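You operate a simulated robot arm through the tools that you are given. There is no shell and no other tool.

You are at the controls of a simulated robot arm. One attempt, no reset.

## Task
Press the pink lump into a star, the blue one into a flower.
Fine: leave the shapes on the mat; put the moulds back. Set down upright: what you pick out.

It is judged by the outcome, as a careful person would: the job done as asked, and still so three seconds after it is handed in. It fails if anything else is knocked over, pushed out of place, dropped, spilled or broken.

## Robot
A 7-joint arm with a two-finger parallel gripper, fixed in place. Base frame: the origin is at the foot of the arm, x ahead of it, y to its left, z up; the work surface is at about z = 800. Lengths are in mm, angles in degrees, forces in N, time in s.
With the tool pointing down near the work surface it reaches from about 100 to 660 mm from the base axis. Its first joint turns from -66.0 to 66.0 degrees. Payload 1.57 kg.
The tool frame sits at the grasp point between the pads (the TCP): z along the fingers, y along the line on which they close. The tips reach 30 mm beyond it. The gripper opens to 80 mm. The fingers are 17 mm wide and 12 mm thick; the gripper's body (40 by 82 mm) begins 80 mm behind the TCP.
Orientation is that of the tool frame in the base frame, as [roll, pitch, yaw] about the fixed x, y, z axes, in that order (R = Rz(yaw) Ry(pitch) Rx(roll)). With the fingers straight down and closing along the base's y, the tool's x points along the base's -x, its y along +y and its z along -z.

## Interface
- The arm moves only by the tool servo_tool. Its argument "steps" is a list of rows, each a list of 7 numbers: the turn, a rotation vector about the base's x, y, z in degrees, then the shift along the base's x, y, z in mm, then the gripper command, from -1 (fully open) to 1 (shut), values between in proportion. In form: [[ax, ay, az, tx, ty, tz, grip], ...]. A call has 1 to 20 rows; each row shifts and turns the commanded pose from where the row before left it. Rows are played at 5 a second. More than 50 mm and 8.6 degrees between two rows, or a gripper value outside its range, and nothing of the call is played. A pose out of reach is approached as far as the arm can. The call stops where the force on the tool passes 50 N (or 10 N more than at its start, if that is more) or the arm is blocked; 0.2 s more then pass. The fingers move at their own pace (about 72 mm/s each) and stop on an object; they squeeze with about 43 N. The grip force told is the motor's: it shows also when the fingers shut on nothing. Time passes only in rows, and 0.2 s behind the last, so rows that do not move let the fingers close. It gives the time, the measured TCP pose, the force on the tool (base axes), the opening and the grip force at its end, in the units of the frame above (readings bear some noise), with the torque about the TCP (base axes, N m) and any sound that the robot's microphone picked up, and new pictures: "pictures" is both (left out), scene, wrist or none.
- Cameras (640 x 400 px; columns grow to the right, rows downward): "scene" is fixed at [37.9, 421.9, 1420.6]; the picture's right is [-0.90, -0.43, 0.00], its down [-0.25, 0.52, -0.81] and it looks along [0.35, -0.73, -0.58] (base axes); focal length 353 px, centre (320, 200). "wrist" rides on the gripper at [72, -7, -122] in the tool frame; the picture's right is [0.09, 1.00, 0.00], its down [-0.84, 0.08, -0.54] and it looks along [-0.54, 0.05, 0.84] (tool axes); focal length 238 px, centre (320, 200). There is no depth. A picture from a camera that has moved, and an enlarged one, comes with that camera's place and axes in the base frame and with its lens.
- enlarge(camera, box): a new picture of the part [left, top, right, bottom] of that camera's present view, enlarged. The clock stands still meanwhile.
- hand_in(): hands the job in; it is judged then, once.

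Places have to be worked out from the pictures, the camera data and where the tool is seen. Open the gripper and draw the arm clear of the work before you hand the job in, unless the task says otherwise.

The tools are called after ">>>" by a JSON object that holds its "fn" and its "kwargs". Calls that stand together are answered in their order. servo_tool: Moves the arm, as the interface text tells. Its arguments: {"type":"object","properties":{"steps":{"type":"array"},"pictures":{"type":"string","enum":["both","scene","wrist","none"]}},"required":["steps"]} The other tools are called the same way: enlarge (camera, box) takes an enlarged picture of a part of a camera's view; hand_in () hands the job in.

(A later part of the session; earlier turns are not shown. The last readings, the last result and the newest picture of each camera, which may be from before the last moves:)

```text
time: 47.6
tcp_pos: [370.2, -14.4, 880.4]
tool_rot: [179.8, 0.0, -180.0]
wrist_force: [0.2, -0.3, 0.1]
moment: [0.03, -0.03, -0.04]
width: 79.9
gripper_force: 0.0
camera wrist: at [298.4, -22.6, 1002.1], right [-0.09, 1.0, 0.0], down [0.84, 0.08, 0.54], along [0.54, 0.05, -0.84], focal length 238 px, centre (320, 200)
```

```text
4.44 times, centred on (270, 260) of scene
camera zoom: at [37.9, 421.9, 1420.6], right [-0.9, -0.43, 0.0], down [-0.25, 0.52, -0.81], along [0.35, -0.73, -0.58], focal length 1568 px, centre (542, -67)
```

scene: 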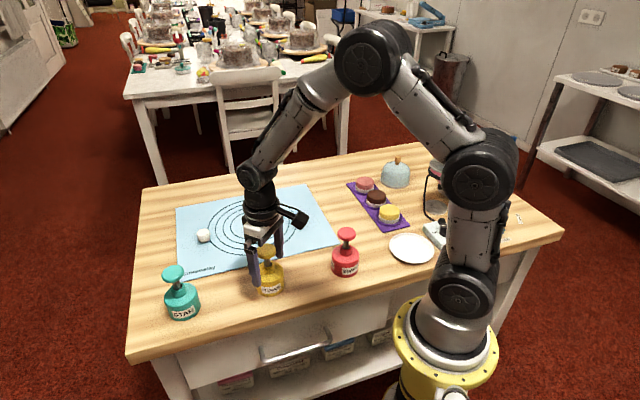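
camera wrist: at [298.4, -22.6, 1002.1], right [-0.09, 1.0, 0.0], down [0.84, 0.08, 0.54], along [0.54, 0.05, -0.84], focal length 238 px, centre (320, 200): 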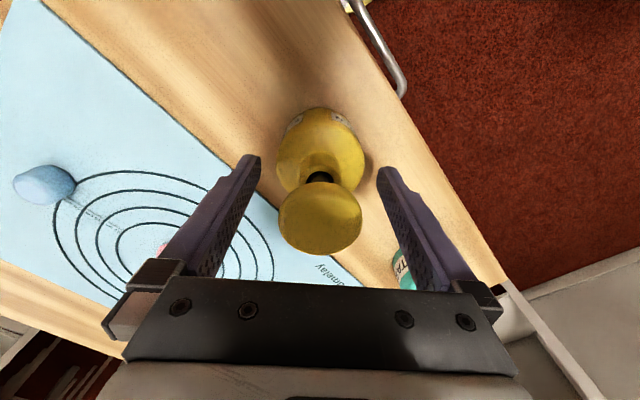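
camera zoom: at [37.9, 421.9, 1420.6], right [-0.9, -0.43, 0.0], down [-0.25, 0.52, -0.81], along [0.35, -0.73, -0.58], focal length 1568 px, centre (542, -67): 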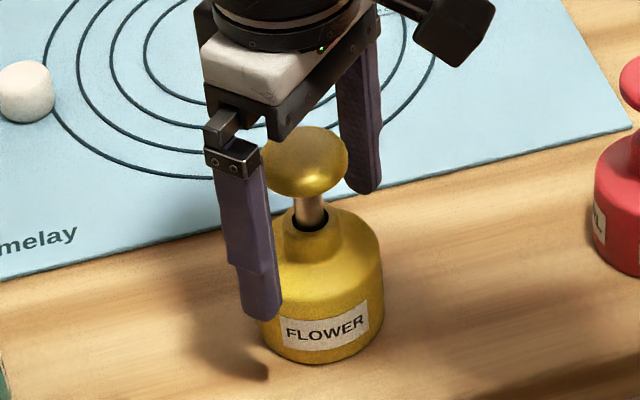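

Both body and knob are centred between the fingers. I'll descend the last 31 mm and grip.

>>> {"fn": "servo_tool", "kwargs": {"steps": [[0, 0, 0, 0, 0, -15, -1], [0, 0, 0, 0, 0, -12, -1], [0, 0, 0, 0, 0, -4, -1], [0, 0, 0, 0, 0, 0, -1], [0, 0, 0, 0, 0, 0, 1], [0, 0, 0, 0, 0, 0, 1], [0, 0, 0, 0, 0, 0, 1], [0, 0, 0, 0, 0, 0, 1]], "pictures": "both"}}

>>> {"fn": "enlarge", "kwargs": {"camera": "scene", "box": [215, 215, 325, 305]}}

```text
time: 49.4
tcp_pos: [370.4, -15.1, 849.4]
tool_rot: [180.0, 0.0, -179.9]
wrist_force: [0.0, -0.7, 0.0]
moment: [-0.01, -0.04, 0.01]
width: 62.9
gripper_force: 43.6
camera wrist: at [297.8, -22.3, 971.2], right [-0.09, 1.0, 0.0], down [0.84, 0.08, 0.54], along [0.54, 0.05, -0.84], focal length 238 px, centre (320, 200)
```

scene: 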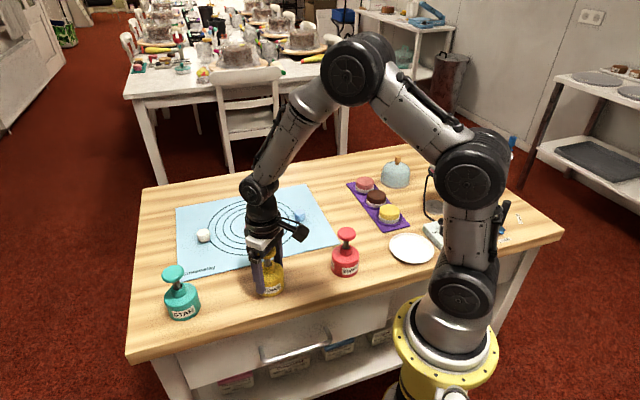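
wrist: 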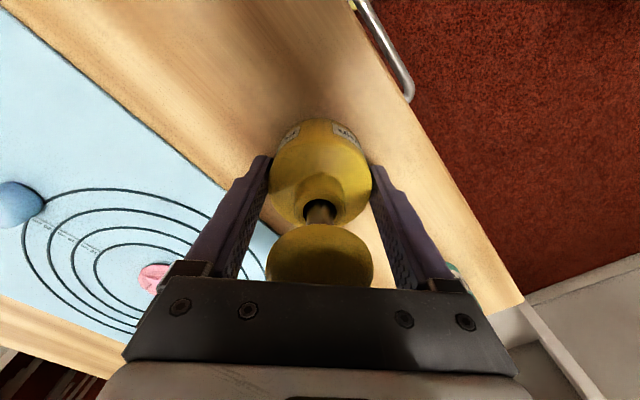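

```text
4.44 times, centred on (270, 260) of scene
camera zoom: at [37.9, 421.9, 1420.6], right [-0.9, -0.43, 0.0], down [-0.25, 0.52, -0.81], along [0.35, -0.73, -0.58], focal length 1568 px, centre (542, -67)
```

zoom: 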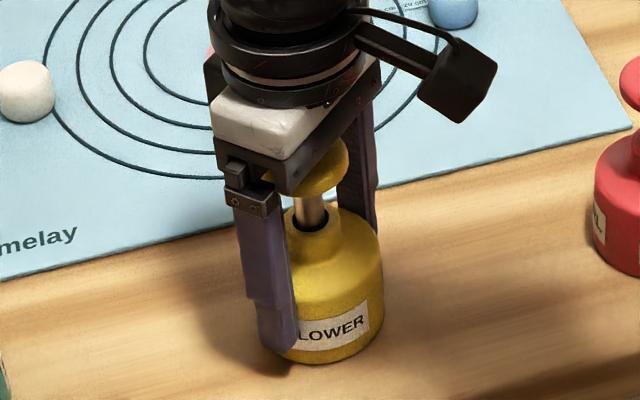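

The gripper holds the FLOWER mould (62.9 mm wide). I'll check the exact offset of the mould in the grip before lifting.

>>> {"fn": "enlarge", "kwargs": {"camera": "wrist", "box": [260, 100, 380, 180]}}

```text
5.00 times, centred on (320, 140) of wrist
camera zoom: at [297.8, -22.3, 971.2], right [-0.09, 1.0, 0.0], down [0.84, 0.08, 0.54], along [0.54, 0.05, -0.84], focal length 1192 px, centre (320, 500)
```

zoom: 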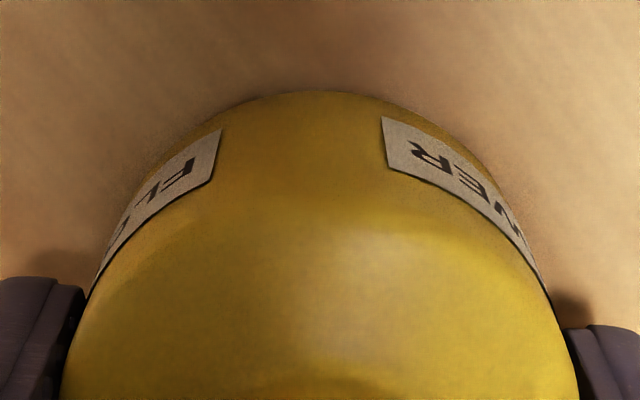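

The mould sits about 1 mm to +x of the tool axis. I'll lift and carry it level to a point above the blue lump.

>>> {"fn": "servo_tool", "kwargs": {"steps": [[0, 0, 0, 0, 0, 10, 1], [0, 0, 0, 0, 0, 20, 1], [0, 0, 0, 0, 0, 32, 1], [0, 0, 0, 0, 0, 33, 1], [0, 0, 0, 6, -26, 0, 1], [0, 0, 0, 8, -36, 0, 1], [0, 0, 0, 8, -36, 0, 1], [0, 0, 0, 8, -38, 0, 1], [0, 0, 0, 8, -38, 0, 1], [0, 0, 0, 8, -36, 0, 1], [0, 0, 0, 7.7, -29.7, 0, 1], [0, 0, 0, 0, 0, 0, 1], [0, 0, 0, 0, 0, 0, 1]], "pictures": "both"}}

>>> {"fn": "enlarge", "kwargs": {"camera": "wrist", "box": [200, 60, 440, 210]}}

>>> {"fn": "enlarge", "kwargs": {"camera": "scene", "box": [220, 130, 350, 250]}}

```text
time: 52.2
tcp_pos: [424.9, -254.7, 946.8]
tool_rot: [179.9, 0.0, 180.0]
wrist_force: [0.8, 0.3, -2.0]
moment: [-0.02, 0.0, -0.03]
width: 63.2
gripper_force: 42.8
camera wrist: at [352.5, -262.8, 1066.9], right [-0.09, 1.0, 0.0], down [0.84, 0.08, 0.54], along [0.54, 0.05, -0.84], focal length 238 px, centre (320, 200)
```

scene: 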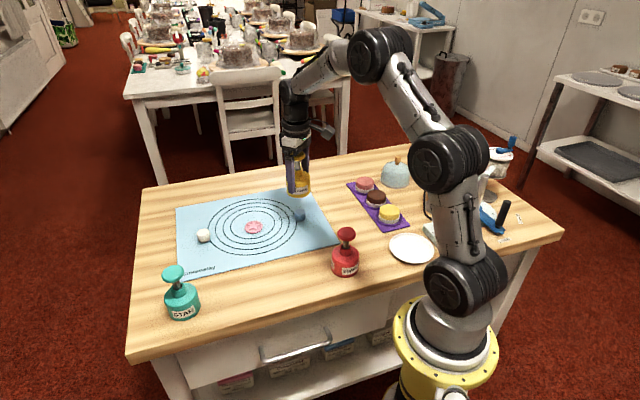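
wrist: 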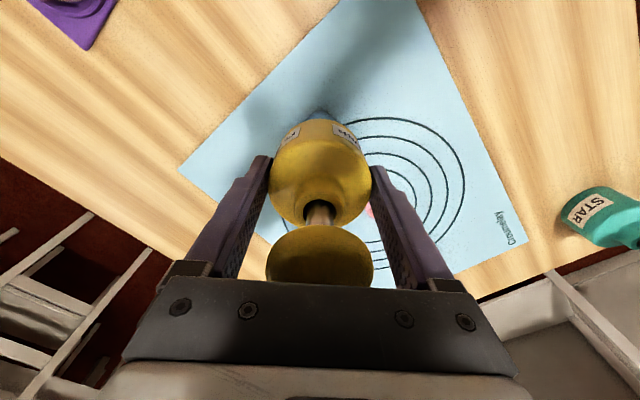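

```text
2.67 times, centred on (320, 135) of wrist
camera zoom: at [352.5, -262.8, 1066.9], right [-0.09, 1.0, 0.0], down [0.84, 0.08, 0.54], along [0.54, 0.05, -0.84], focal length 636 px, centre (320, 373)
```

zoom: 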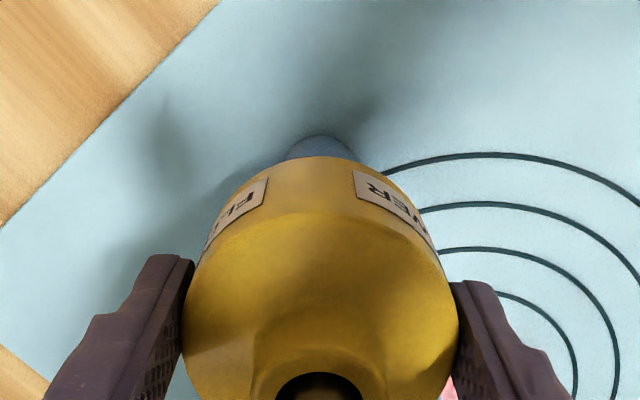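

```text
3.33 times, centred on (285, 190) of scene
camera zoom: at [38.0, 421.9, 1420.6], right [-0.9, -0.43, 0.0], down [-0.25, 0.52, -0.81], along [0.35, -0.73, -0.58], focal length 1176 px, centre (437, 233)
```

zoom: 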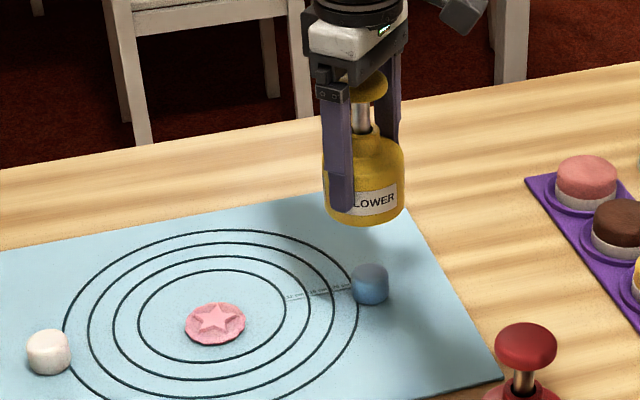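

The blue lump is almost exactly under the mould, needing about a 1 mm correction in -x. I'll apply that and lower to just above the lump.

>>> {"fn": "servo_tool", "kwargs": {"steps": [[0, 0, 0, -1.2, 0.3, 0, 1], [0, 0, 0, 0, 0, -20, 1], [0, 0, 0, 0, 0, -20, 1], [0, 0, 0, 0, 0, -17, 1], [0, 0, 0, 0, 0, 0, 1], [0, 0, 0, 0, 0, 0, 1]], "pictures": "both"}}

>>> {"fn": "enlarge", "kwargs": {"camera": "wrist", "box": [200, 60, 440, 210]}}

>>> {"fn": "enlarge", "kwargs": {"camera": "scene", "box": [250, 160, 340, 240]}}

```text
time: 53.6
tcp_pos: [422.0, -254.7, 886.5]
tool_rot: [-180.0, 0.0, 180.0]
wrist_force: [0.0, -0.6, -1.8]
moment: [0.01, -0.02, 0.0]
width: 63.4
gripper_force: 43.3
camera wrist: at [350.7, -262.6, 1008.6], right [-0.09, 1.0, 0.0], down [0.84, 0.08, 0.54], along [0.54, 0.05, -0.84], focal length 238 px, centre (320, 200)
```

scene: 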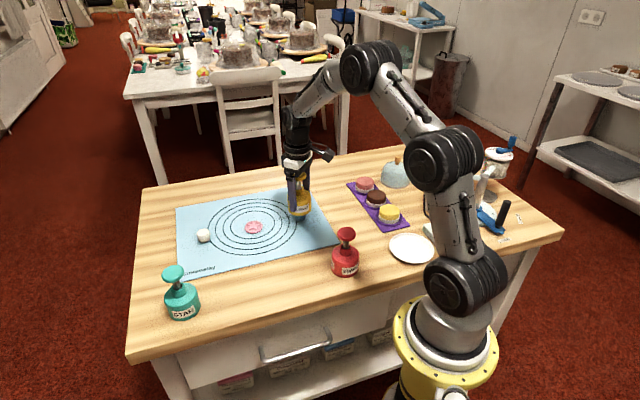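
wrist: 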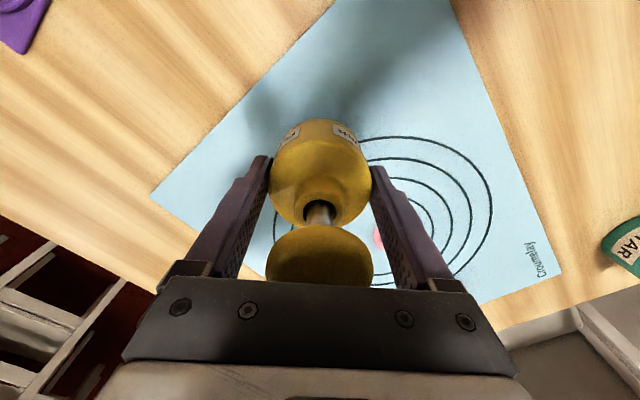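

```text
2.67 times, centred on (320, 135) of wrist
camera zoom: at [350.7, -262.6, 1008.6], right [-0.09, 1.0, 0.0], down [0.84, 0.08, 0.54], along [0.54, 0.05, -0.84], focal length 636 px, centre (320, 373)
```

zoom: 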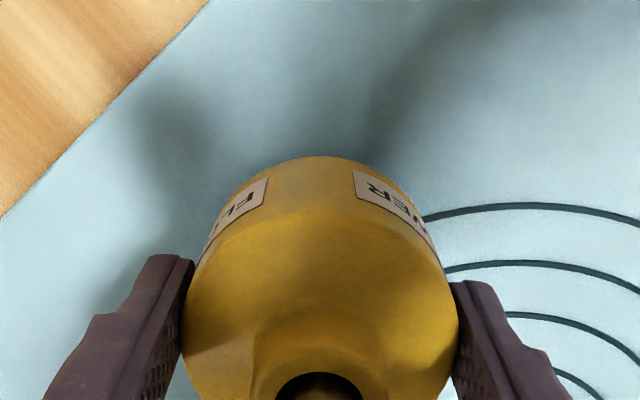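

```text
5.00 times, centred on (295, 200) of scene
camera zoom: at [37.9, 421.9, 1420.6], right [-0.9, -0.43, 0.0], down [-0.25, 0.52, -0.81], along [0.35, -0.73, -0.58], focal length 1764 px, centre (445, 200)
```

zoom: 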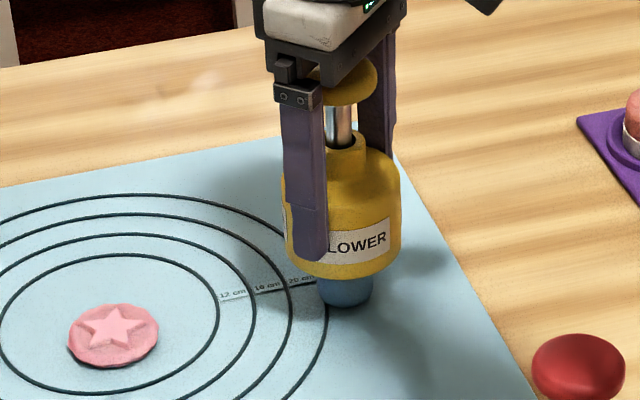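

The mould and lump line up in both views. I'll nudge 0.5 mm in x and lower to just above the mat.

>>> {"fn": "servo_tool", "kwargs": {"steps": [[0, 0, 0, 0.5, 0, 0, 1], [0, 0, 0, 0, 0, -8, 1], [0, 0, 0, 0, 0, -8, 1], [0, 0, 0, 0, 0, -8, 1], [0, 0, 0, 0, 0, -4, 1], [0, 0, 0, 0, 0, 0, 1], [0, 0, 0, 0, 0, 0, 1]], "pictures": "both"}}

>>> {"fn": "enlarge", "kwargs": {"camera": "scene", "box": [250, 160, 340, 240]}}

```text
time: 55.2
tcp_pos: [423.3, -254.4, 860.8]
tool_rot: [179.9, 0.0, 180.0]
wrist_force: [-0.3, 0.1, -1.9]
moment: [0.01, 0.0, -0.01]
width: 63.5
gripper_force: 42.9
camera wrist: at [351.1, -261.7, 981.1], right [-0.09, 1.0, 0.0], down [0.84, 0.08, 0.54], along [0.54, 0.05, -0.84], focal length 238 px, centre (320, 200)
```

scene: 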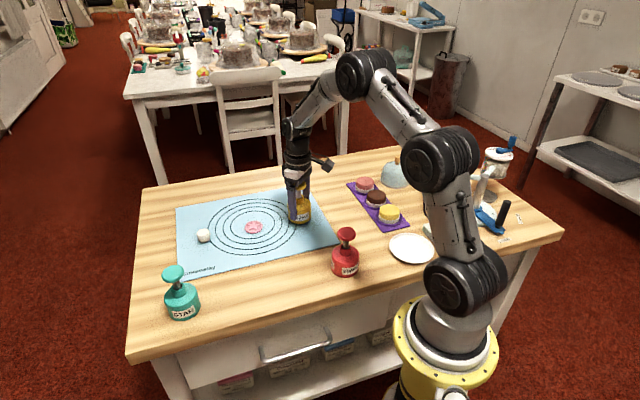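
wrist: 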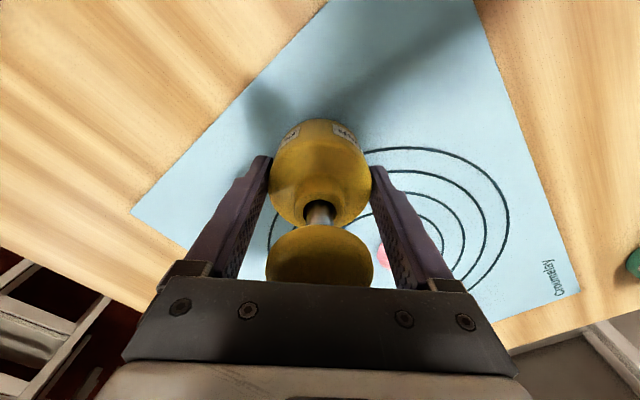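

```text
5.00 times, centred on (295, 200) of scene
camera zoom: at [37.9, 421.9, 1420.6], right [-0.9, -0.43, 0.0], down [-0.25, 0.52, -0.81], along [0.35, -0.73, -0.58], focal length 1764 px, centre (445, 200)
```

zoom: 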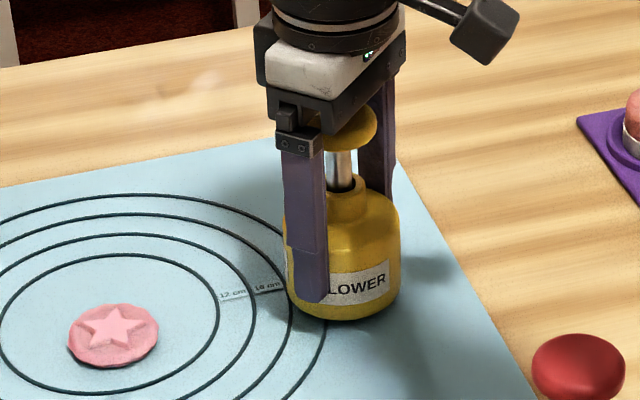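

The mould is now over the blue lump with no contact force. I'll ease down the last ~7 mm in small rows.

>>> {"fn": "servo_tool", "kwargs": {"steps": [[0, 0, 0, 0, 0, -3, 1], [0, 0, 0, 0, 0, -2, 1], [0, 0, 0, 0, 0, -1, 1], [0, 0, 0, 0, 0, -0.7, 1], [0, 0, 0, 0, 0, 0, 1], [0, 0, 0, 0, 0, 0, 1]], "pictures": "none"}}

```text
time: 56.6
tcp_pos: [422.7, -254.5, 853.2]
tool_rot: [180.0, 0.1, 180.0]
wrist_force: [-5.3, 3.0, 12.0]
moment: [-0.25, 0.28, -0.15]
width: 63.5
gripper_force: 43.0
```

The mould has touched the mat with about 12 N. I'll relax the push, open the fingers, and check that it stands upright.

>>> {"fn": "servo_tool", "kwargs": {"steps": [[0, 0, 0, 0, 0, 1, 1], [0, 0, 0, 0, 0, 0, 1], [0, 0, 0, 0, 0, 0, 0.3], [0, 0, 0, 0, 0, 0, -0.2], [0, 0, 0, 0, 0, 0, -1], [0, 0, 0, 0, 0, 0, -1]], "pictures": "both"}}

>>> {"fn": "enlarge", "kwargs": {"camera": "scene", "box": [250, 160, 340, 240]}}

```text
time: 58.0
tcp_pos: [422.3, -253.6, 852.8]
tool_rot: [179.9, 0.0, -179.9]
wrist_force: [0.6, 0.2, -1.0]
moment: [0.02, 0.0, 0.04]
width: 79.8
gripper_force: 0.0
camera wrist: at [350.8, -261.4, 975.0], right [-0.09, 1.0, 0.0], down [0.84, 0.08, 0.54], along [0.54, 0.05, -0.84], focal length 238 px, centre (320, 200)
```

scene: 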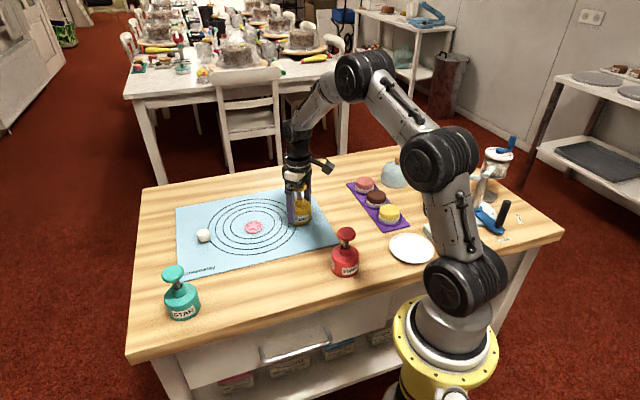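
wrist: 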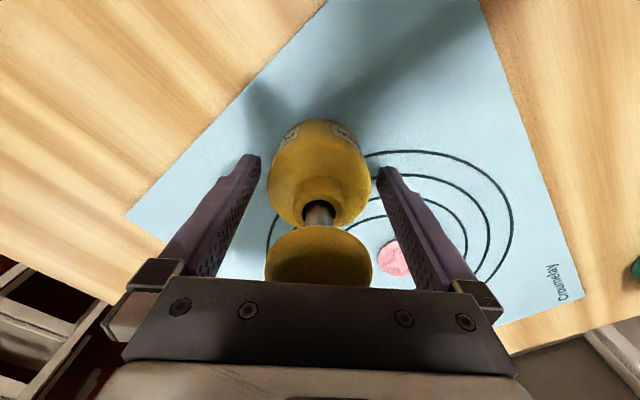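

```text
5.00 times, centred on (295, 200) of scene
camera zoom: at [37.9, 421.9, 1420.6], right [-0.9, -0.43, 0.0], down [-0.25, 0.52, -0.81], along [0.35, -0.73, -0.58], focal length 1764 px, centre (445, 200)
```

zoom: 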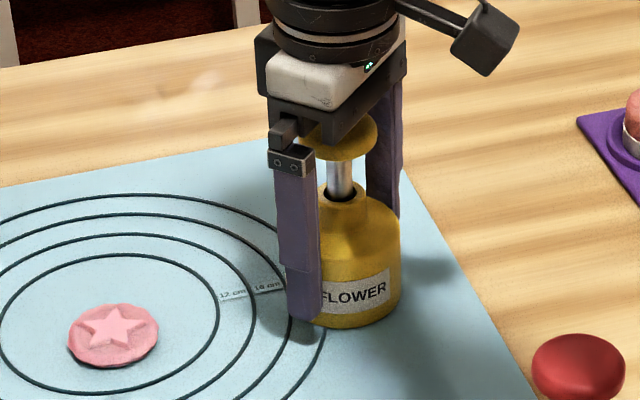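

Released and upright. I'll raise clear of the knob and close the fingers to form the pusher.

>>> {"fn": "servo_tool", "kwargs": {"steps": [[0, 0, 0, 0, 0, 15, -1], [0, 0, 0, 0, 0, 25, -1], [0, 0, 0, 0, 0, 30, -1], [0, 0, 0, 0, 0, 30, -1], [0, 0, 0, 0, 0, 20, -1], [0, 0, 0, 0, 0, 0, -1], [0, 0, 0, 0, 0, 0, -1]], "pictures": "wrist"}}

>>> {"fn": "enlarge", "kwargs": {"camera": "wrist", "box": [220, 50, 420, 250]}}

```text
time: 59.6
tcp_pos: [422.9, -254.1, 974.4]
tool_rot: [179.9, 0.0, 179.9]
wrist_force: [-0.2, 0.1, 0.0]
moment: [0.01, 0.0, 0.0]
width: 80.1
gripper_force: 0.1
camera wrist: at [350.0, -261.6, 1095.8], right [-0.09, 1.0, 0.0], down [0.84, 0.08, 0.54], along [0.54, 0.05, -0.84], focal length 238 px, centre (320, 200)
```

wrist: 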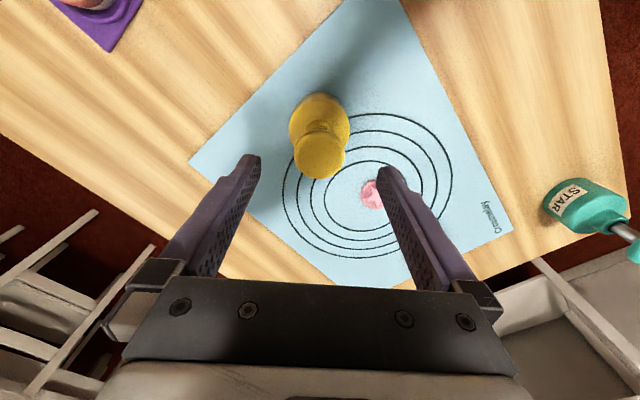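

```text
2.00 times, centred on (320, 150) of wrist
camera zoom: at [350.0, -261.6, 1095.8], right [-0.09, 1.0, 0.0], down [0.84, 0.08, 0.54], along [0.54, 0.05, -0.84], focal length 477 px, centre (320, 300)
```

zoom: 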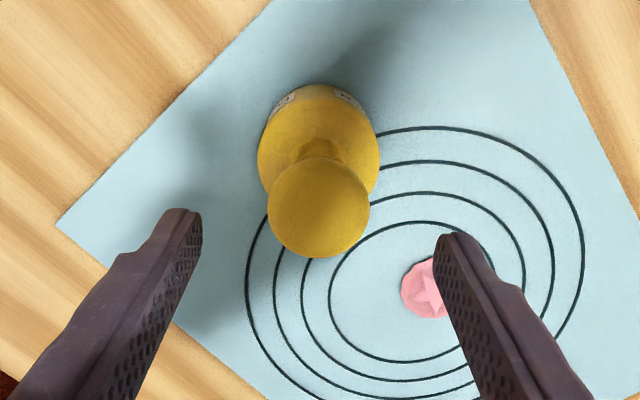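

The knob is 1.7 mm to +x and 0.8 mm to -y of the tool axis. I'll close the fingers, align and come down to just above the knob.

>>> {"fn": "servo_tool", "kwargs": {"steps": [[0, 0, 0, 1.7, -0.8, 0, 1], [0, 0, 0, 0, 0, 0, 1], [0, 0, 0, 0, 0, 0, 1], [0, 0, 0, 0, 0, -8, 1], [0, 0, 0, 0, 0, -8, 1], [0, 0, 0, 0, 0, -6, 1], [0, 0, 0, 0, 0, 0, 1], [0, 0, 0, 0, 0, 0, 1]], "pictures": "both"}}

>>> {"fn": "enlarge", "kwargs": {"camera": "wrist", "box": [220, 60, 420, 260]}}

>>> {"fn": "enlarge", "kwargs": {"camera": "scene", "box": [250, 145, 340, 235]}}

```text
time: 61.4
tcp_pos: [425.1, -255.5, 951.8]
tool_rot: [179.9, 0.1, 179.9]
wrist_force: [-0.4, 0.0, 0.4]
moment: [-0.01, -0.01, 0.02]
width: 0.0
gripper_force: 21.3
camera wrist: at [352.2, -262.5, 1073.6], right [-0.09, 1.0, 0.0], down [0.84, 0.08, 0.54], along [0.54, 0.05, -0.84], focal length 238 px, centre (320, 200)
```

scene: 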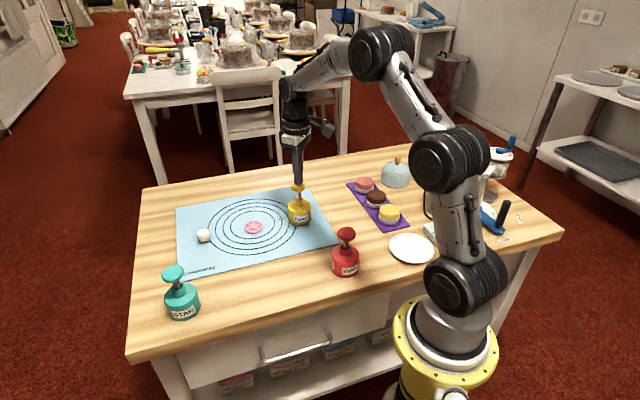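
wrist: 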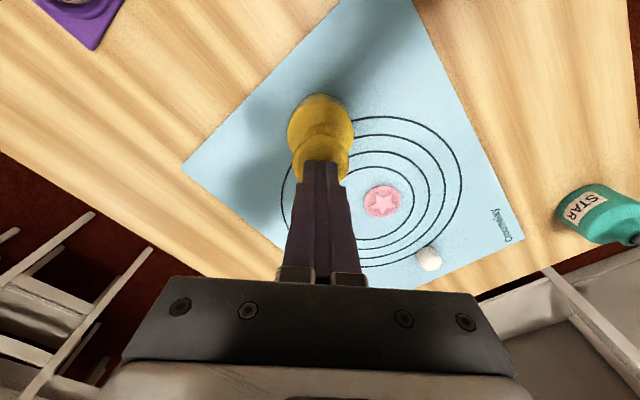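

```text
2.00 times, centred on (320, 160) of wrist
camera zoom: at [352.2, -262.5, 1073.6], right [-0.09, 1.0, 0.0], down [0.84, 0.08, 0.54], along [0.54, 0.05, -0.84], focal length 477 px, centre (320, 280)
```

zoom: 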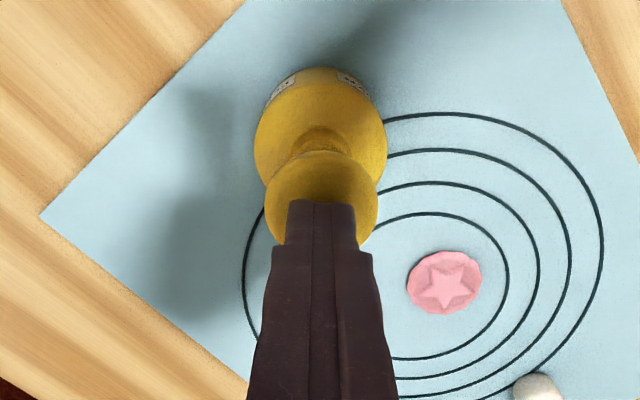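

```text
4.44 times, centred on (295, 190) of scene
camera zoom: at [37.9, 421.9, 1420.6], right [-0.9, -0.43, 0.0], down [-0.25, 0.52, -0.81], along [0.35, -0.73, -0.58], focal length 1568 px, centre (431, 244)
```

zoom: 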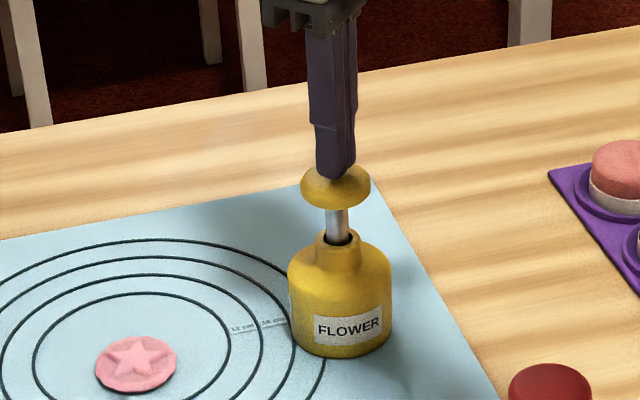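

The tips are centred just above the knob. I'll press down steadily, as I did on the pink lump.

>>> {"fn": "servo_tool", "kwargs": {"steps": [[0, 0, 0, 0, 0, -3, 1], [0, 0, 0, 0, 0, -3, 1], [0, 0, 0, 0, 0, -3, 1], [0, 0, 0, 0, 0, -3, 1], [0, 0, 0, 0, 0, -3, 1], [0, 0, 0, 0, 0, -3, 1], [0, 0, 0, 0, 0, 0, 1]], "pictures": "scene"}}

>>> {"fn": "enlarge", "kwargs": {"camera": "scene", "box": [250, 145, 340, 235]}}

```text
time: 63.0
tcp_pos: [425.9, -255.1, 933.8]
tool_rot: [-179.9, 0.3, 180.0]
wrist_force: [-1.5, 0.8, 19.7]
moment: [-0.01, 0.02, 0.02]
width: 0.0
gripper_force: 21.4
```

scene: 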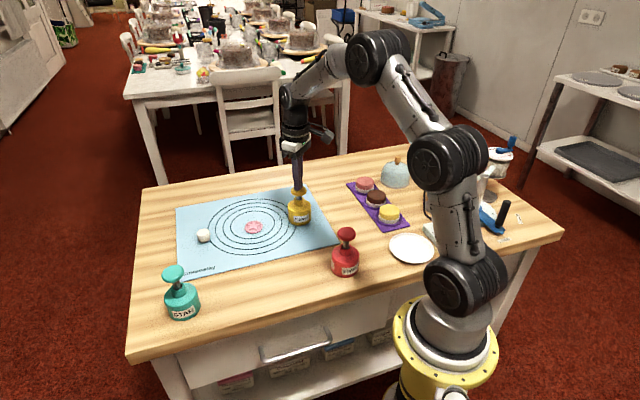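

```text
4.44 times, centred on (295, 190) of scene
camera zoom: at [37.6, 422.1, 1420.5], right [-0.9, -0.43, 0.0], down [-0.25, 0.52, -0.81], along [0.35, -0.73, -0.58], focal length 1568 px, centre (431, 244)
```

zoom: 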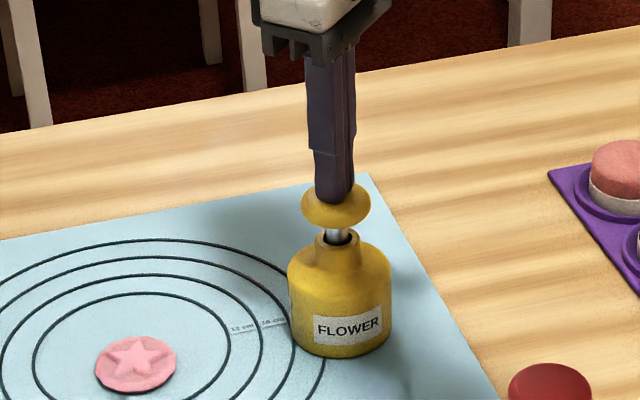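

The plunger is about 12 mm in at 20 N with no side load. I'll continue to the stop.

>>> {"fn": "servo_tool", "kwargs": {"steps": [[0, 0, 0, 0, 0, -3, 1], [0, 0, 0, 0, 0, -3, 1], [0, 0, 0, 0, 0, -3, 1], [0, 0, 0, 0, 0, -2, 1], [0, 0, 0, 0, 0, -1, 1], [0, 0, 0, 0, 0, -1, 1], [0, 0, 0, 0, 0, -1, 1], [0, 0, 0, 0, 0, -1, 1], [0, 0, 0, 0, 0, -1, 1], [0, 0, 0, 0, 0, 0, 1]], "pictures": "scene"}}

>>> {"fn": "enlarge", "kwargs": {"camera": "scene", "box": [250, 145, 340, 235]}}

```text
time: 64.6
tcp_pos: [428.4, -256.1, 929.1]
tool_rot: [-179.5, 1.0, 179.9]
wrist_force: [-4.3, 2.6, 11.1]
moment: [0.11, 0.2, 0.04]
width: 0.1
gripper_force: 21.7
stopped in row 8: the force on the tool passed its limit at 51 N (the readings are from after the stop); the commanded pose is now the measured one
```

scene: 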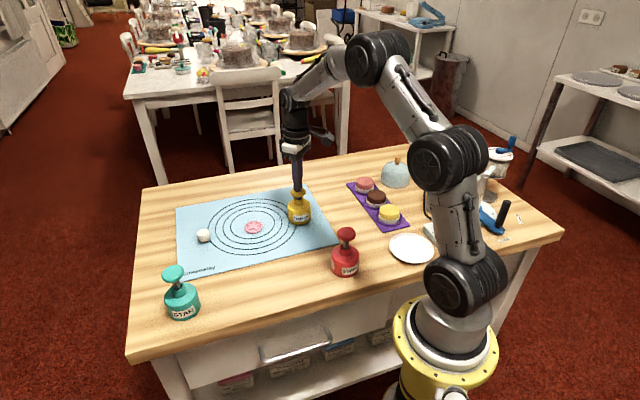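

```text
4.44 times, centred on (295, 190) of scene
camera zoom: at [37.7, 422.0, 1420.5], right [-0.9, -0.43, 0.0], down [-0.25, 0.52, -0.81], along [0.35, -0.73, -0.58], focal length 1568 px, centre (431, 244)
```

zoom: 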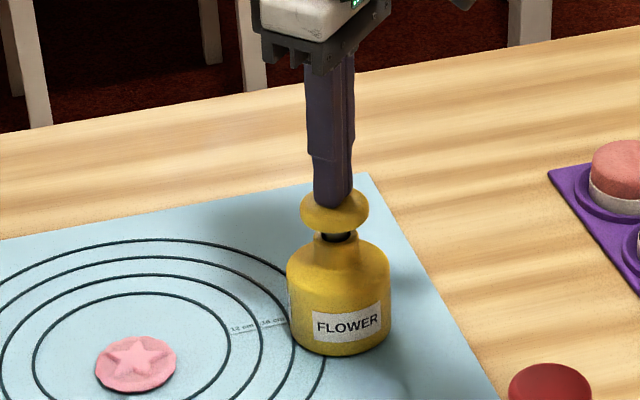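

It bottomed out at 51 N, the same as before. I'll back off, level the tool, open and re-centre over the mould.

>>> {"fn": "servo_tool", "kwargs": {"steps": [[0, 0, 0, 0, 0, 6, 1], [0, 0, 0, 0, 0, 10, 1], [0, 0, 0, 0, 0, 15, 1], [0, 0, 0, 0, 0, 15, 1], [0.5, 1.0, 0, -3.5, 1, 0, -1], [0, 0, 0, 0, 0, 0, -1], [0, 0, 0, 0, 0, 0, -1], [0, 0, 0, 0, 0, 0, -1]], "pictures": "both"}}

>>> {"fn": "enlarge", "kwargs": {"camera": "wrist", "box": [220, 50, 420, 250]}}

>>> {"fn": "enlarge", "kwargs": {"camera": "scene", "box": [250, 145, 340, 235]}}

```text
time: 66.4
tcp_pos: [424.7, -255.7, 973.9]
tool_rot: [179.9, -0.2, 179.9]
wrist_force: [0.0, 0.1, -0.2]
moment: [-0.03, 0.0, 0.01]
width: 80.0
gripper_force: 0.1
camera wrist: at [351.9, -263.3, 1095.3], right [-0.09, 1.0, 0.0], down [0.84, 0.08, 0.54], along [0.54, 0.05, -0.84], focal length 238 px, centre (320, 200)
```

scene: 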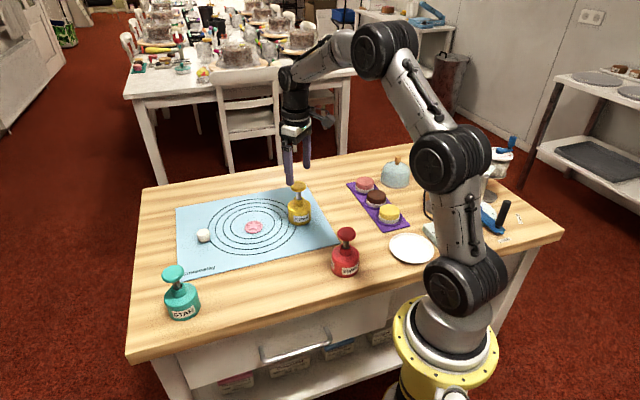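
wrist: 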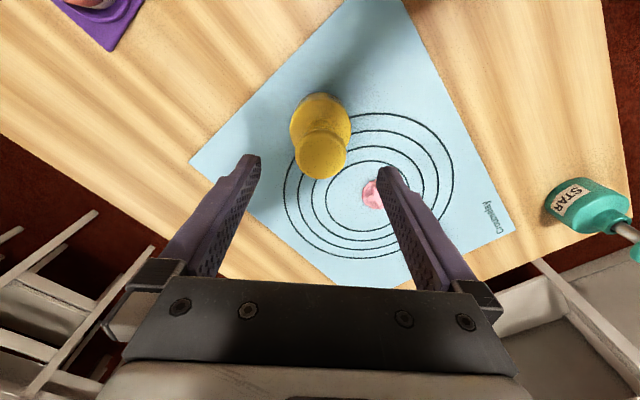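

```text
2.00 times, centred on (320, 150) of wrist
camera zoom: at [351.9, -263.3, 1095.3], right [-0.09, 1.0, 0.0], down [0.84, 0.08, 0.54], along [0.54, 0.05, -0.84], focal length 477 px, centre (320, 300)
```

zoom: 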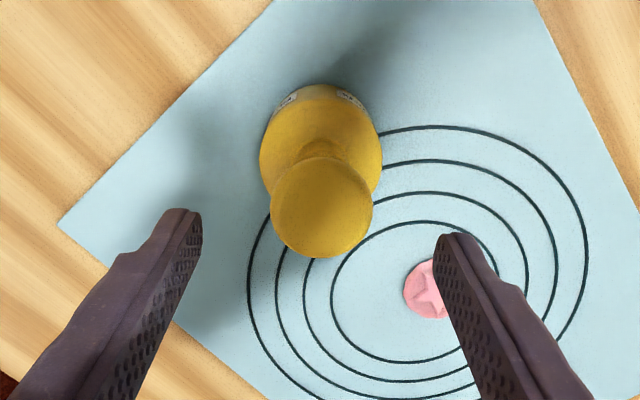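

```text
4.44 times, centred on (295, 190) of scene
camera zoom: at [37.9, 421.9, 1420.6], right [-0.9, -0.43, 0.0], down [-0.25, 0.52, -0.81], along [0.35, -0.73, -0.58], focal length 1568 px, centre (431, 244)
```

zoom: 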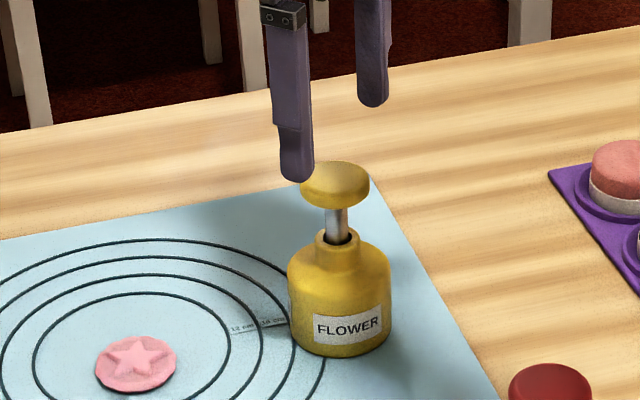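

The plunger has returned and the mould is upright. I'll shift 1.3 mm in x, descend around the body and grip.

>>> {"fn": "servo_tool", "kwargs": {"steps": [[0, 0, 0, 1.3, 0.4, 0, -1], [0, 0, 0, 0, 0, -25, -1], [0, 0, 0, 0, 0, -25, -1], [0, 0, 0, 0, 0, -25, -1], [0, 0, 0, 0, 0, -25, -1], [0, 0, 0, 0, 0, -16, -1], [0, 0, 0, 0, 0, -4, -1], [0, 0, 0, 0, 0, 0, -1], [0, 0, 0, 0, 0, 0, -1]], "pictures": "wrist"}}

>>> {"fn": "enlarge", "kwargs": {"camera": "wrist", "box": [220, 90, 420, 290]}}

```text
time: 68.4
tcp_pos: [425.5, -253.7, 852.1]
tool_rot: [179.9, -0.2, 180.0]
wrist_force: [0.6, -0.7, -0.7]
moment: [0.02, 0.02, -0.02]
width: 80.1
gripper_force: 0.0
camera wrist: at [353.9, -261.5, 975.0], right [-0.09, 1.0, 0.0], down [0.84, 0.08, 0.54], along [0.54, 0.05, -0.84], focal length 238 px, centre (320, 200)
```

wrist: 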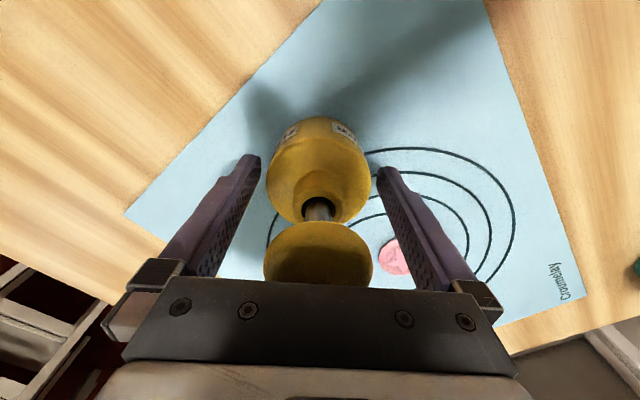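

```text
2.00 times, centred on (320, 190) of wrist
camera zoom: at [353.9, -261.5, 975.0], right [-0.09, 1.0, 0.0], down [0.84, 0.08, 0.54], along [0.54, 0.05, -0.84], focal length 477 px, centre (320, 220)
```

zoom: 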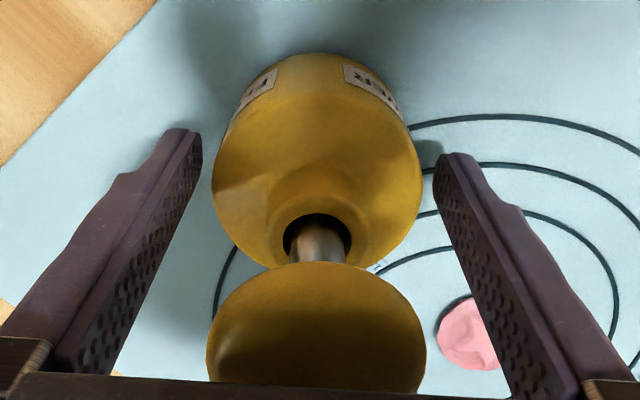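

Only a 1 mm offset in y. I'll correct it, grip, and lift straight up to check the flower.

>>> {"fn": "servo_tool", "kwargs": {"steps": [[0, 0, 0, 0, -1, 0, -1], [0, 0, 0, 0, 0, 0, -1], [0, 0, 0, 0, 0, 0, 1], [0, 0, 0, 0, 0, 0, 1], [0, 0, 0, 0, 0, 0, 1], [0, 0, 0, 0, 0, 0, 1], [0, 0, 0, 0, 0, 4, 1], [0, 0, 0, 0, 0, 8, 1], [0, 0, 0, 0, 0, 15, 1], [0, 0, 0, 0, 0, 20, 1], [0, 0, 0, 0, 0, 25, 1], [0, 0, 0, 0, 0, 25, 1], [0, 0, 0, 0, 0, 0, 1]], "pictures": "both"}}

>>> {"fn": "enlarge", "kwargs": {"camera": "scene", "box": [230, 140, 350, 240]}}

>>> {"fn": "enlarge", "kwargs": {"camera": "scene", "box": [270, 200, 330, 240]}}

```text
time: 71.2
tcp_pos: [425.8, -256.5, 951.8]
tool_rot: [179.9, -0.2, -180.0]
wrist_force: [-0.6, -0.5, -1.6]
moment: [-0.02, -0.03, -0.01]
width: 63.0
gripper_force: 43.4
camera wrist: at [353.1, -263.7, 1073.2], right [-0.09, 1.0, 0.0], down [0.84, 0.08, 0.54], along [0.54, 0.05, -0.84], focal length 238 px, centre (320, 200)
```

scene: 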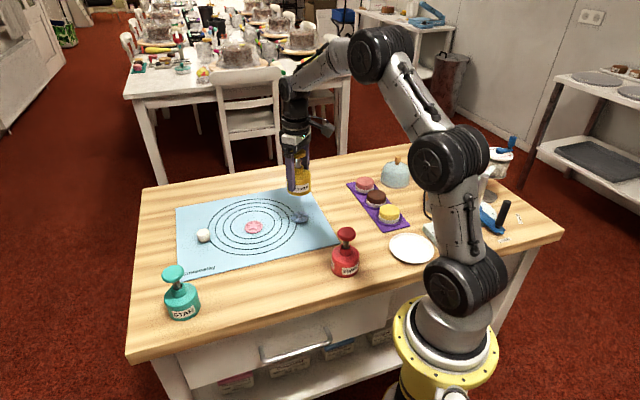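
wrist: 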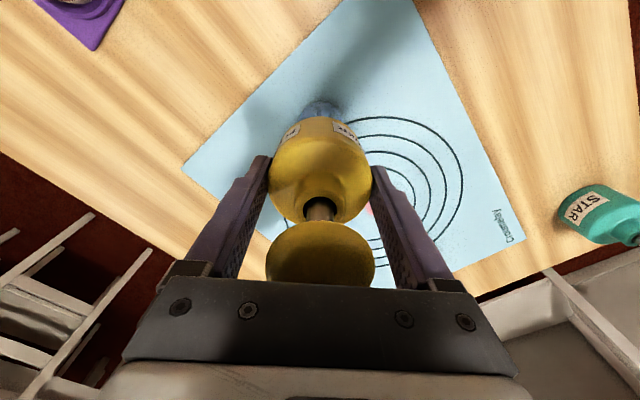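

```text
4.00 times, centred on (290, 190) of scene
camera zoom: at [37.9, 421.9, 1420.6], right [-0.9, -0.43, 0.0], down [-0.25, 0.52, -0.81], along [0.35, -0.73, -0.58], focal length 1411 px, centre (440, 240)
```

zoom: 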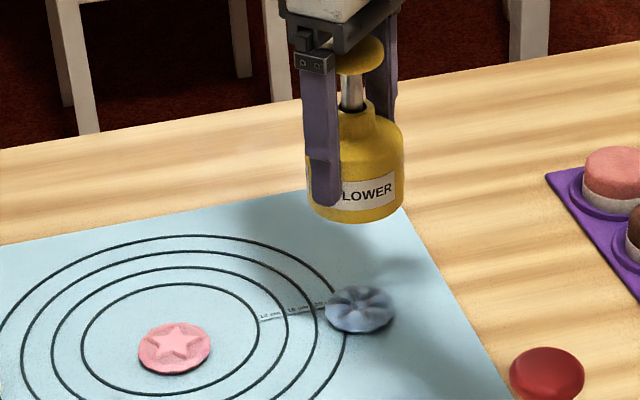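

```text
10.00 times, centred on (300, 220) of scene
camera zoom: at [37.9, 421.9, 1420.6], right [-0.9, -0.43, 0.0], down [-0.25, 0.52, -0.81], along [0.35, -0.73, -0.58], focal length 3527 px, centre (520, 0)
```

zoom: 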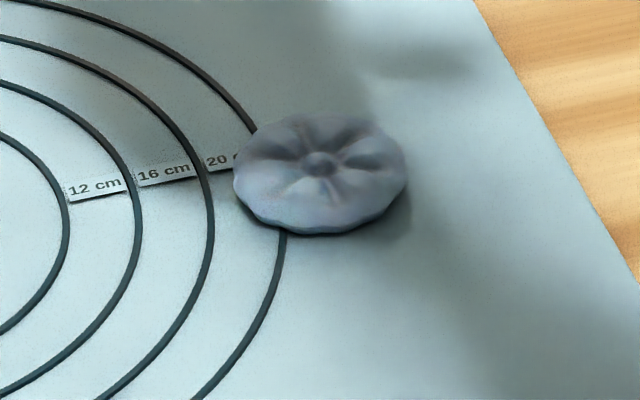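

The blue lump now has a clear flower imprint and stays on the mat. I'll carry the FLOWER mould back to its original place near (371,-15).

>>> {"fn": "servo_tool", "kwargs": {"steps": [[0, 0, 0, -6, 26, 0, 1], [0, 0, 0, -8, 36, 0, 1], [0, 0, 0, -8, 36, 0, 1], [0, 0, 0, -8, 38, 0, 1], [0, 0, 0, -8, 38, 0, 1], [0, 0, 0, -8, 36, 0, 1], [0, 0, 0, -8.4, 31.4, 0, 1], [0, 0, 0, 0, 0, 0, 1], [0, 0, 0, 0, 0, 0, 1]], "pictures": "both"}}

>>> {"fn": "enlarge", "kwargs": {"camera": "wrist", "box": [260, 100, 380, 180]}}

>>> {"fn": "enlarge", "kwargs": {"camera": "scene", "box": [215, 195, 325, 285]}}

```text
time: 73.2
tcp_pos: [372.6, -14.6, 949.0]
tool_rot: [179.9, -0.2, -179.9]
wrist_force: [1.0, -0.6, -2.1]
moment: [-0.02, 0.0, -0.01]
width: 63.3
gripper_force: 42.9
camera wrist: at [300.7, -23.2, 1071.8], right [-0.09, 1.0, 0.0], down [0.84, 0.08, 0.54], along [0.54, 0.05, -0.84], focal length 238 px, centre (320, 200)
```

scene: 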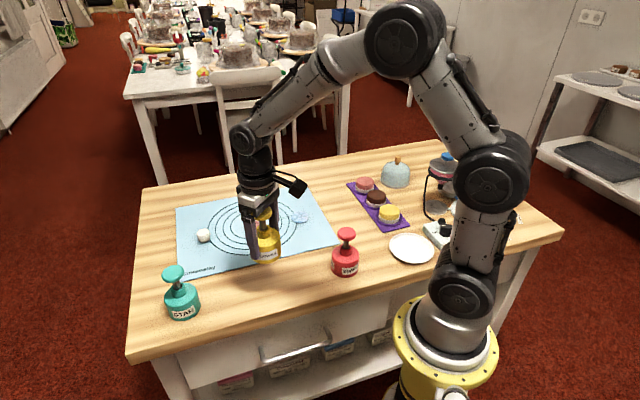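
wrist: 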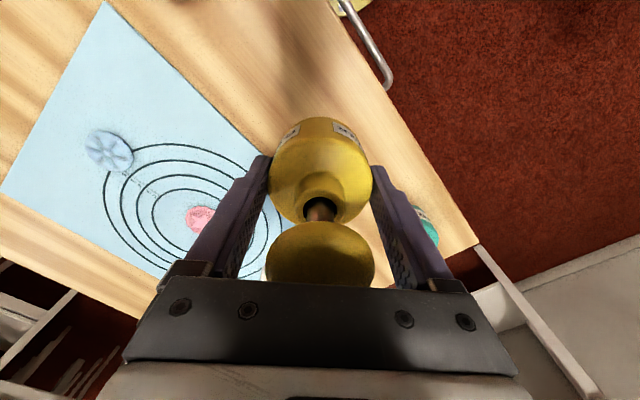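

```text
5.00 times, centred on (320, 140) of wrist
camera zoom: at [300.7, -23.2, 1071.8], right [-0.09, 1.0, 0.0], down [0.84, 0.08, 0.54], along [0.54, 0.05, -0.84], focal length 1192 px, centre (320, 500)
```

zoom: 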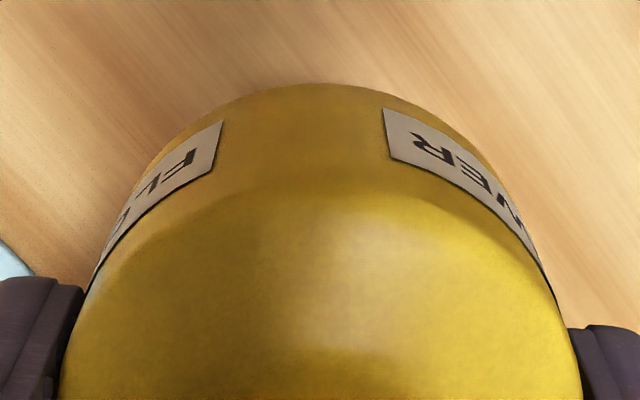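

```text
4.44 times, centred on (270, 240) of scene
camera zoom: at [37.9, 421.9, 1420.6], right [-0.9, -0.43, 0.0], down [-0.25, 0.52, -0.81], along [0.35, -0.73, -0.58], focal length 1568 px, centre (542, 22)
```

zoom: 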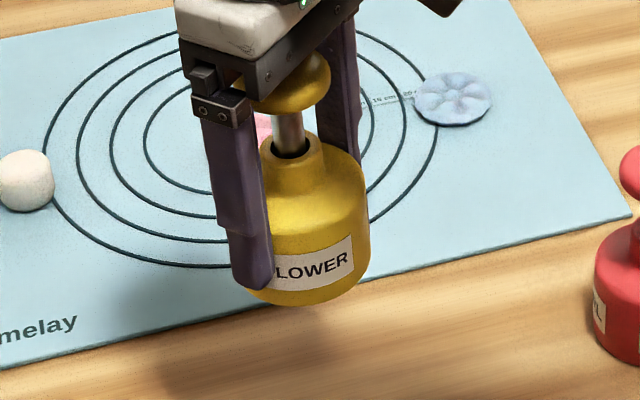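

I'll shift 1.2 mm in -x to match the original grip point and lower toward the table.

>>> {"fn": "servo_tool", "kwargs": {"steps": [[0, 0, 0, -1.2, 0, 0, 1], [0, 0, 0, 0, 0, -20, 1], [0, 0, 0, 0, 0, -25, 1], [0, 0, 0, 0, 0, -25, 1], [0, 0, 0, 0, 0, -15, 1], [0, 0, 0, 0, 0, -8, 1], [0, 0, 0, 0, 0, 0, 1], [0, 0, 0, 0, 0, 0, 1]], "pictures": "both"}}

>>> {"fn": "enlarge", "kwargs": {"camera": "scene", "box": [215, 215, 325, 305]}}

```text
time: 75.0
tcp_pos: [368.8, -15.0, 857.7]
tool_rot: [179.8, -0.2, 180.0]
wrist_force: [0.2, -0.3, -1.7]
moment: [0.0, 0.03, 0.04]
width: 63.1
gripper_force: 43.2
camera wrist: at [298.0, -22.8, 979.7], right [-0.09, 1.0, 0.0], down [0.84, 0.08, 0.54], along [0.54, 0.05, -0.84], focal length 238 px, centre (320, 200)
```

scene: 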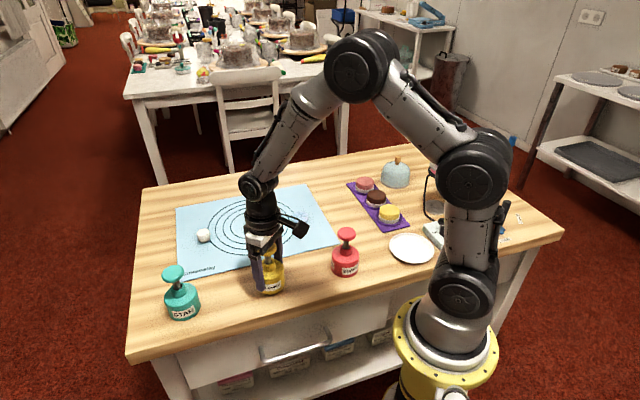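
wrist: 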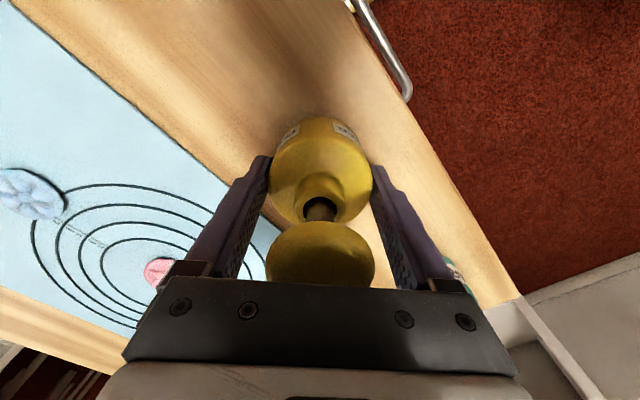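

```text
4.44 times, centred on (270, 260) of scene
camera zoom: at [37.9, 421.9, 1420.6], right [-0.9, -0.43, 0.0], down [-0.25, 0.52, -0.81], along [0.35, -0.73, -0.58], focal length 1568 px, centre (542, -67)
```

zoom: 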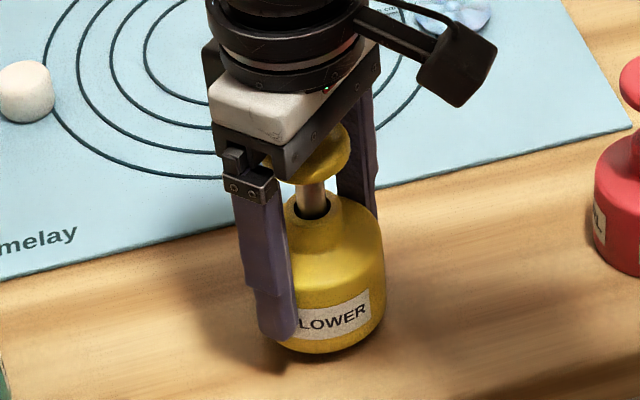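

I'll correct about +1.8 mm in x and ease down the remaining ~9 mm.

>>> {"fn": "servo_tool", "kwargs": {"steps": [[0, 0, 0, 1.8, 0, 0, 1], [0, 0, 0, 0, 0, -3, 1], [0, 0, 0, 0, 0, -2.5, 1], [0, 0, 0, 0, 0, -1, 1], [0, 0, 0, 0, 0, -0.7, 1], [0, 0, 0, 0, 0, 0, 1], [0, 0, 0, 0, 0, 0, 1]], "pictures": "none"}}

```text
time: 76.6
tcp_pos: [372.0, -14.6, 850.3]
tool_rot: [179.9, -0.2, -179.9]
wrist_force: [-0.3, -0.3, -1.0]
moment: [-0.01, -0.01, -0.01]
width: 63.2
gripper_force: 42.9
```

Still no contact at z 850.3, so I'll continue in 0.7 mm rows.

>>> {"fn": "servo_tool", "kwargs": {"steps": [[0, 0, 0, 0, 0, -0.7, 1], [0, 0, 0, 0, 0, -0.7, 1], [0, 0, 0, 0, 0, -0.5, 1], [0, 0, 0, 0, 0, 0, 1], [0, 0, 0, 0, 0, 0, 1]], "pictures": "none"}}

```text
time: 77.8
tcp_pos: [371.8, -14.5, 849.5]
tool_rot: [180.0, 0.0, 180.0]
wrist_force: [-8.4, 5.4, 30.2]
moment: [-0.09, 0.69, -0.08]
width: 63.3
gripper_force: 42.2
```

The mould is on the table with about 30 N of push. I'll relax upward, then open the fingers.

>>> {"fn": "servo_tool", "kwargs": {"steps": [[0, 0, 0, 0, 0, 1.5, 1], [0, 0, 0, 0, 0, 0, 1], [0, 0, 0, 0, 0, 0, 0.3], [0, 0, 0, 0, 0, 0, -0.2], [0, 0, 0, 0, 0, 0, -1], [0, 0, 0, 0, 0, 0, -1]], "pictures": "both"}}

>>> {"fn": "enlarge", "kwargs": {"camera": "scene", "box": [215, 215, 325, 305]}}

```text
time: 79.2
tcp_pos: [370.1, -15.3, 848.8]
tool_rot: [179.8, -0.2, -179.9]
wrist_force: [-0.2, 0.6, -0.5]
moment: [0.02, 0.01, 0.02]
width: 80.1
gripper_force: 0.1
camera wrist: at [299.2, -22.3, 971.4], right [-0.09, 1.0, 0.0], down [0.84, 0.08, 0.54], along [0.54, 0.05, -0.84], focal length 238 px, centre (320, 200)
```

scene: 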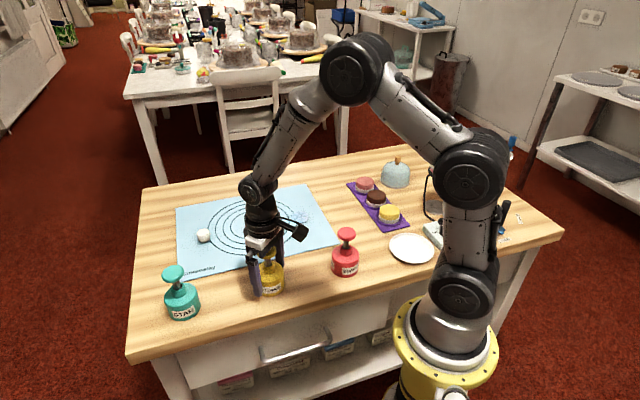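
wrist: 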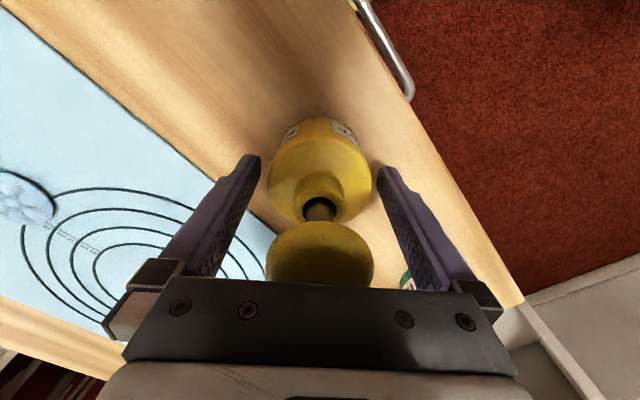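

```text
4.44 times, centred on (270, 260) of scene
camera zoom: at [37.9, 421.9, 1420.6], right [-0.9, -0.43, 0.0], down [-0.25, 0.52, -0.81], along [0.35, -0.73, -0.58], focal length 1568 px, centre (542, -67)
```

zoom: 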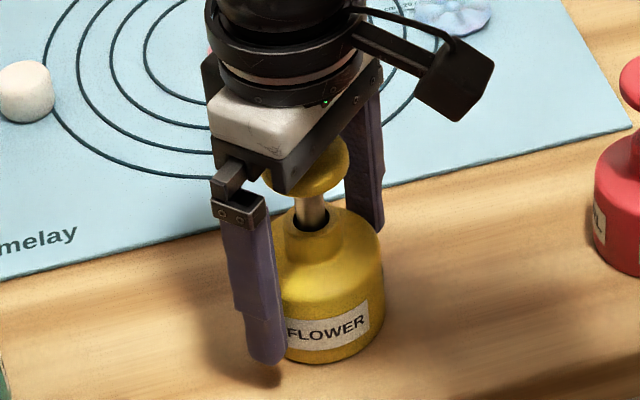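

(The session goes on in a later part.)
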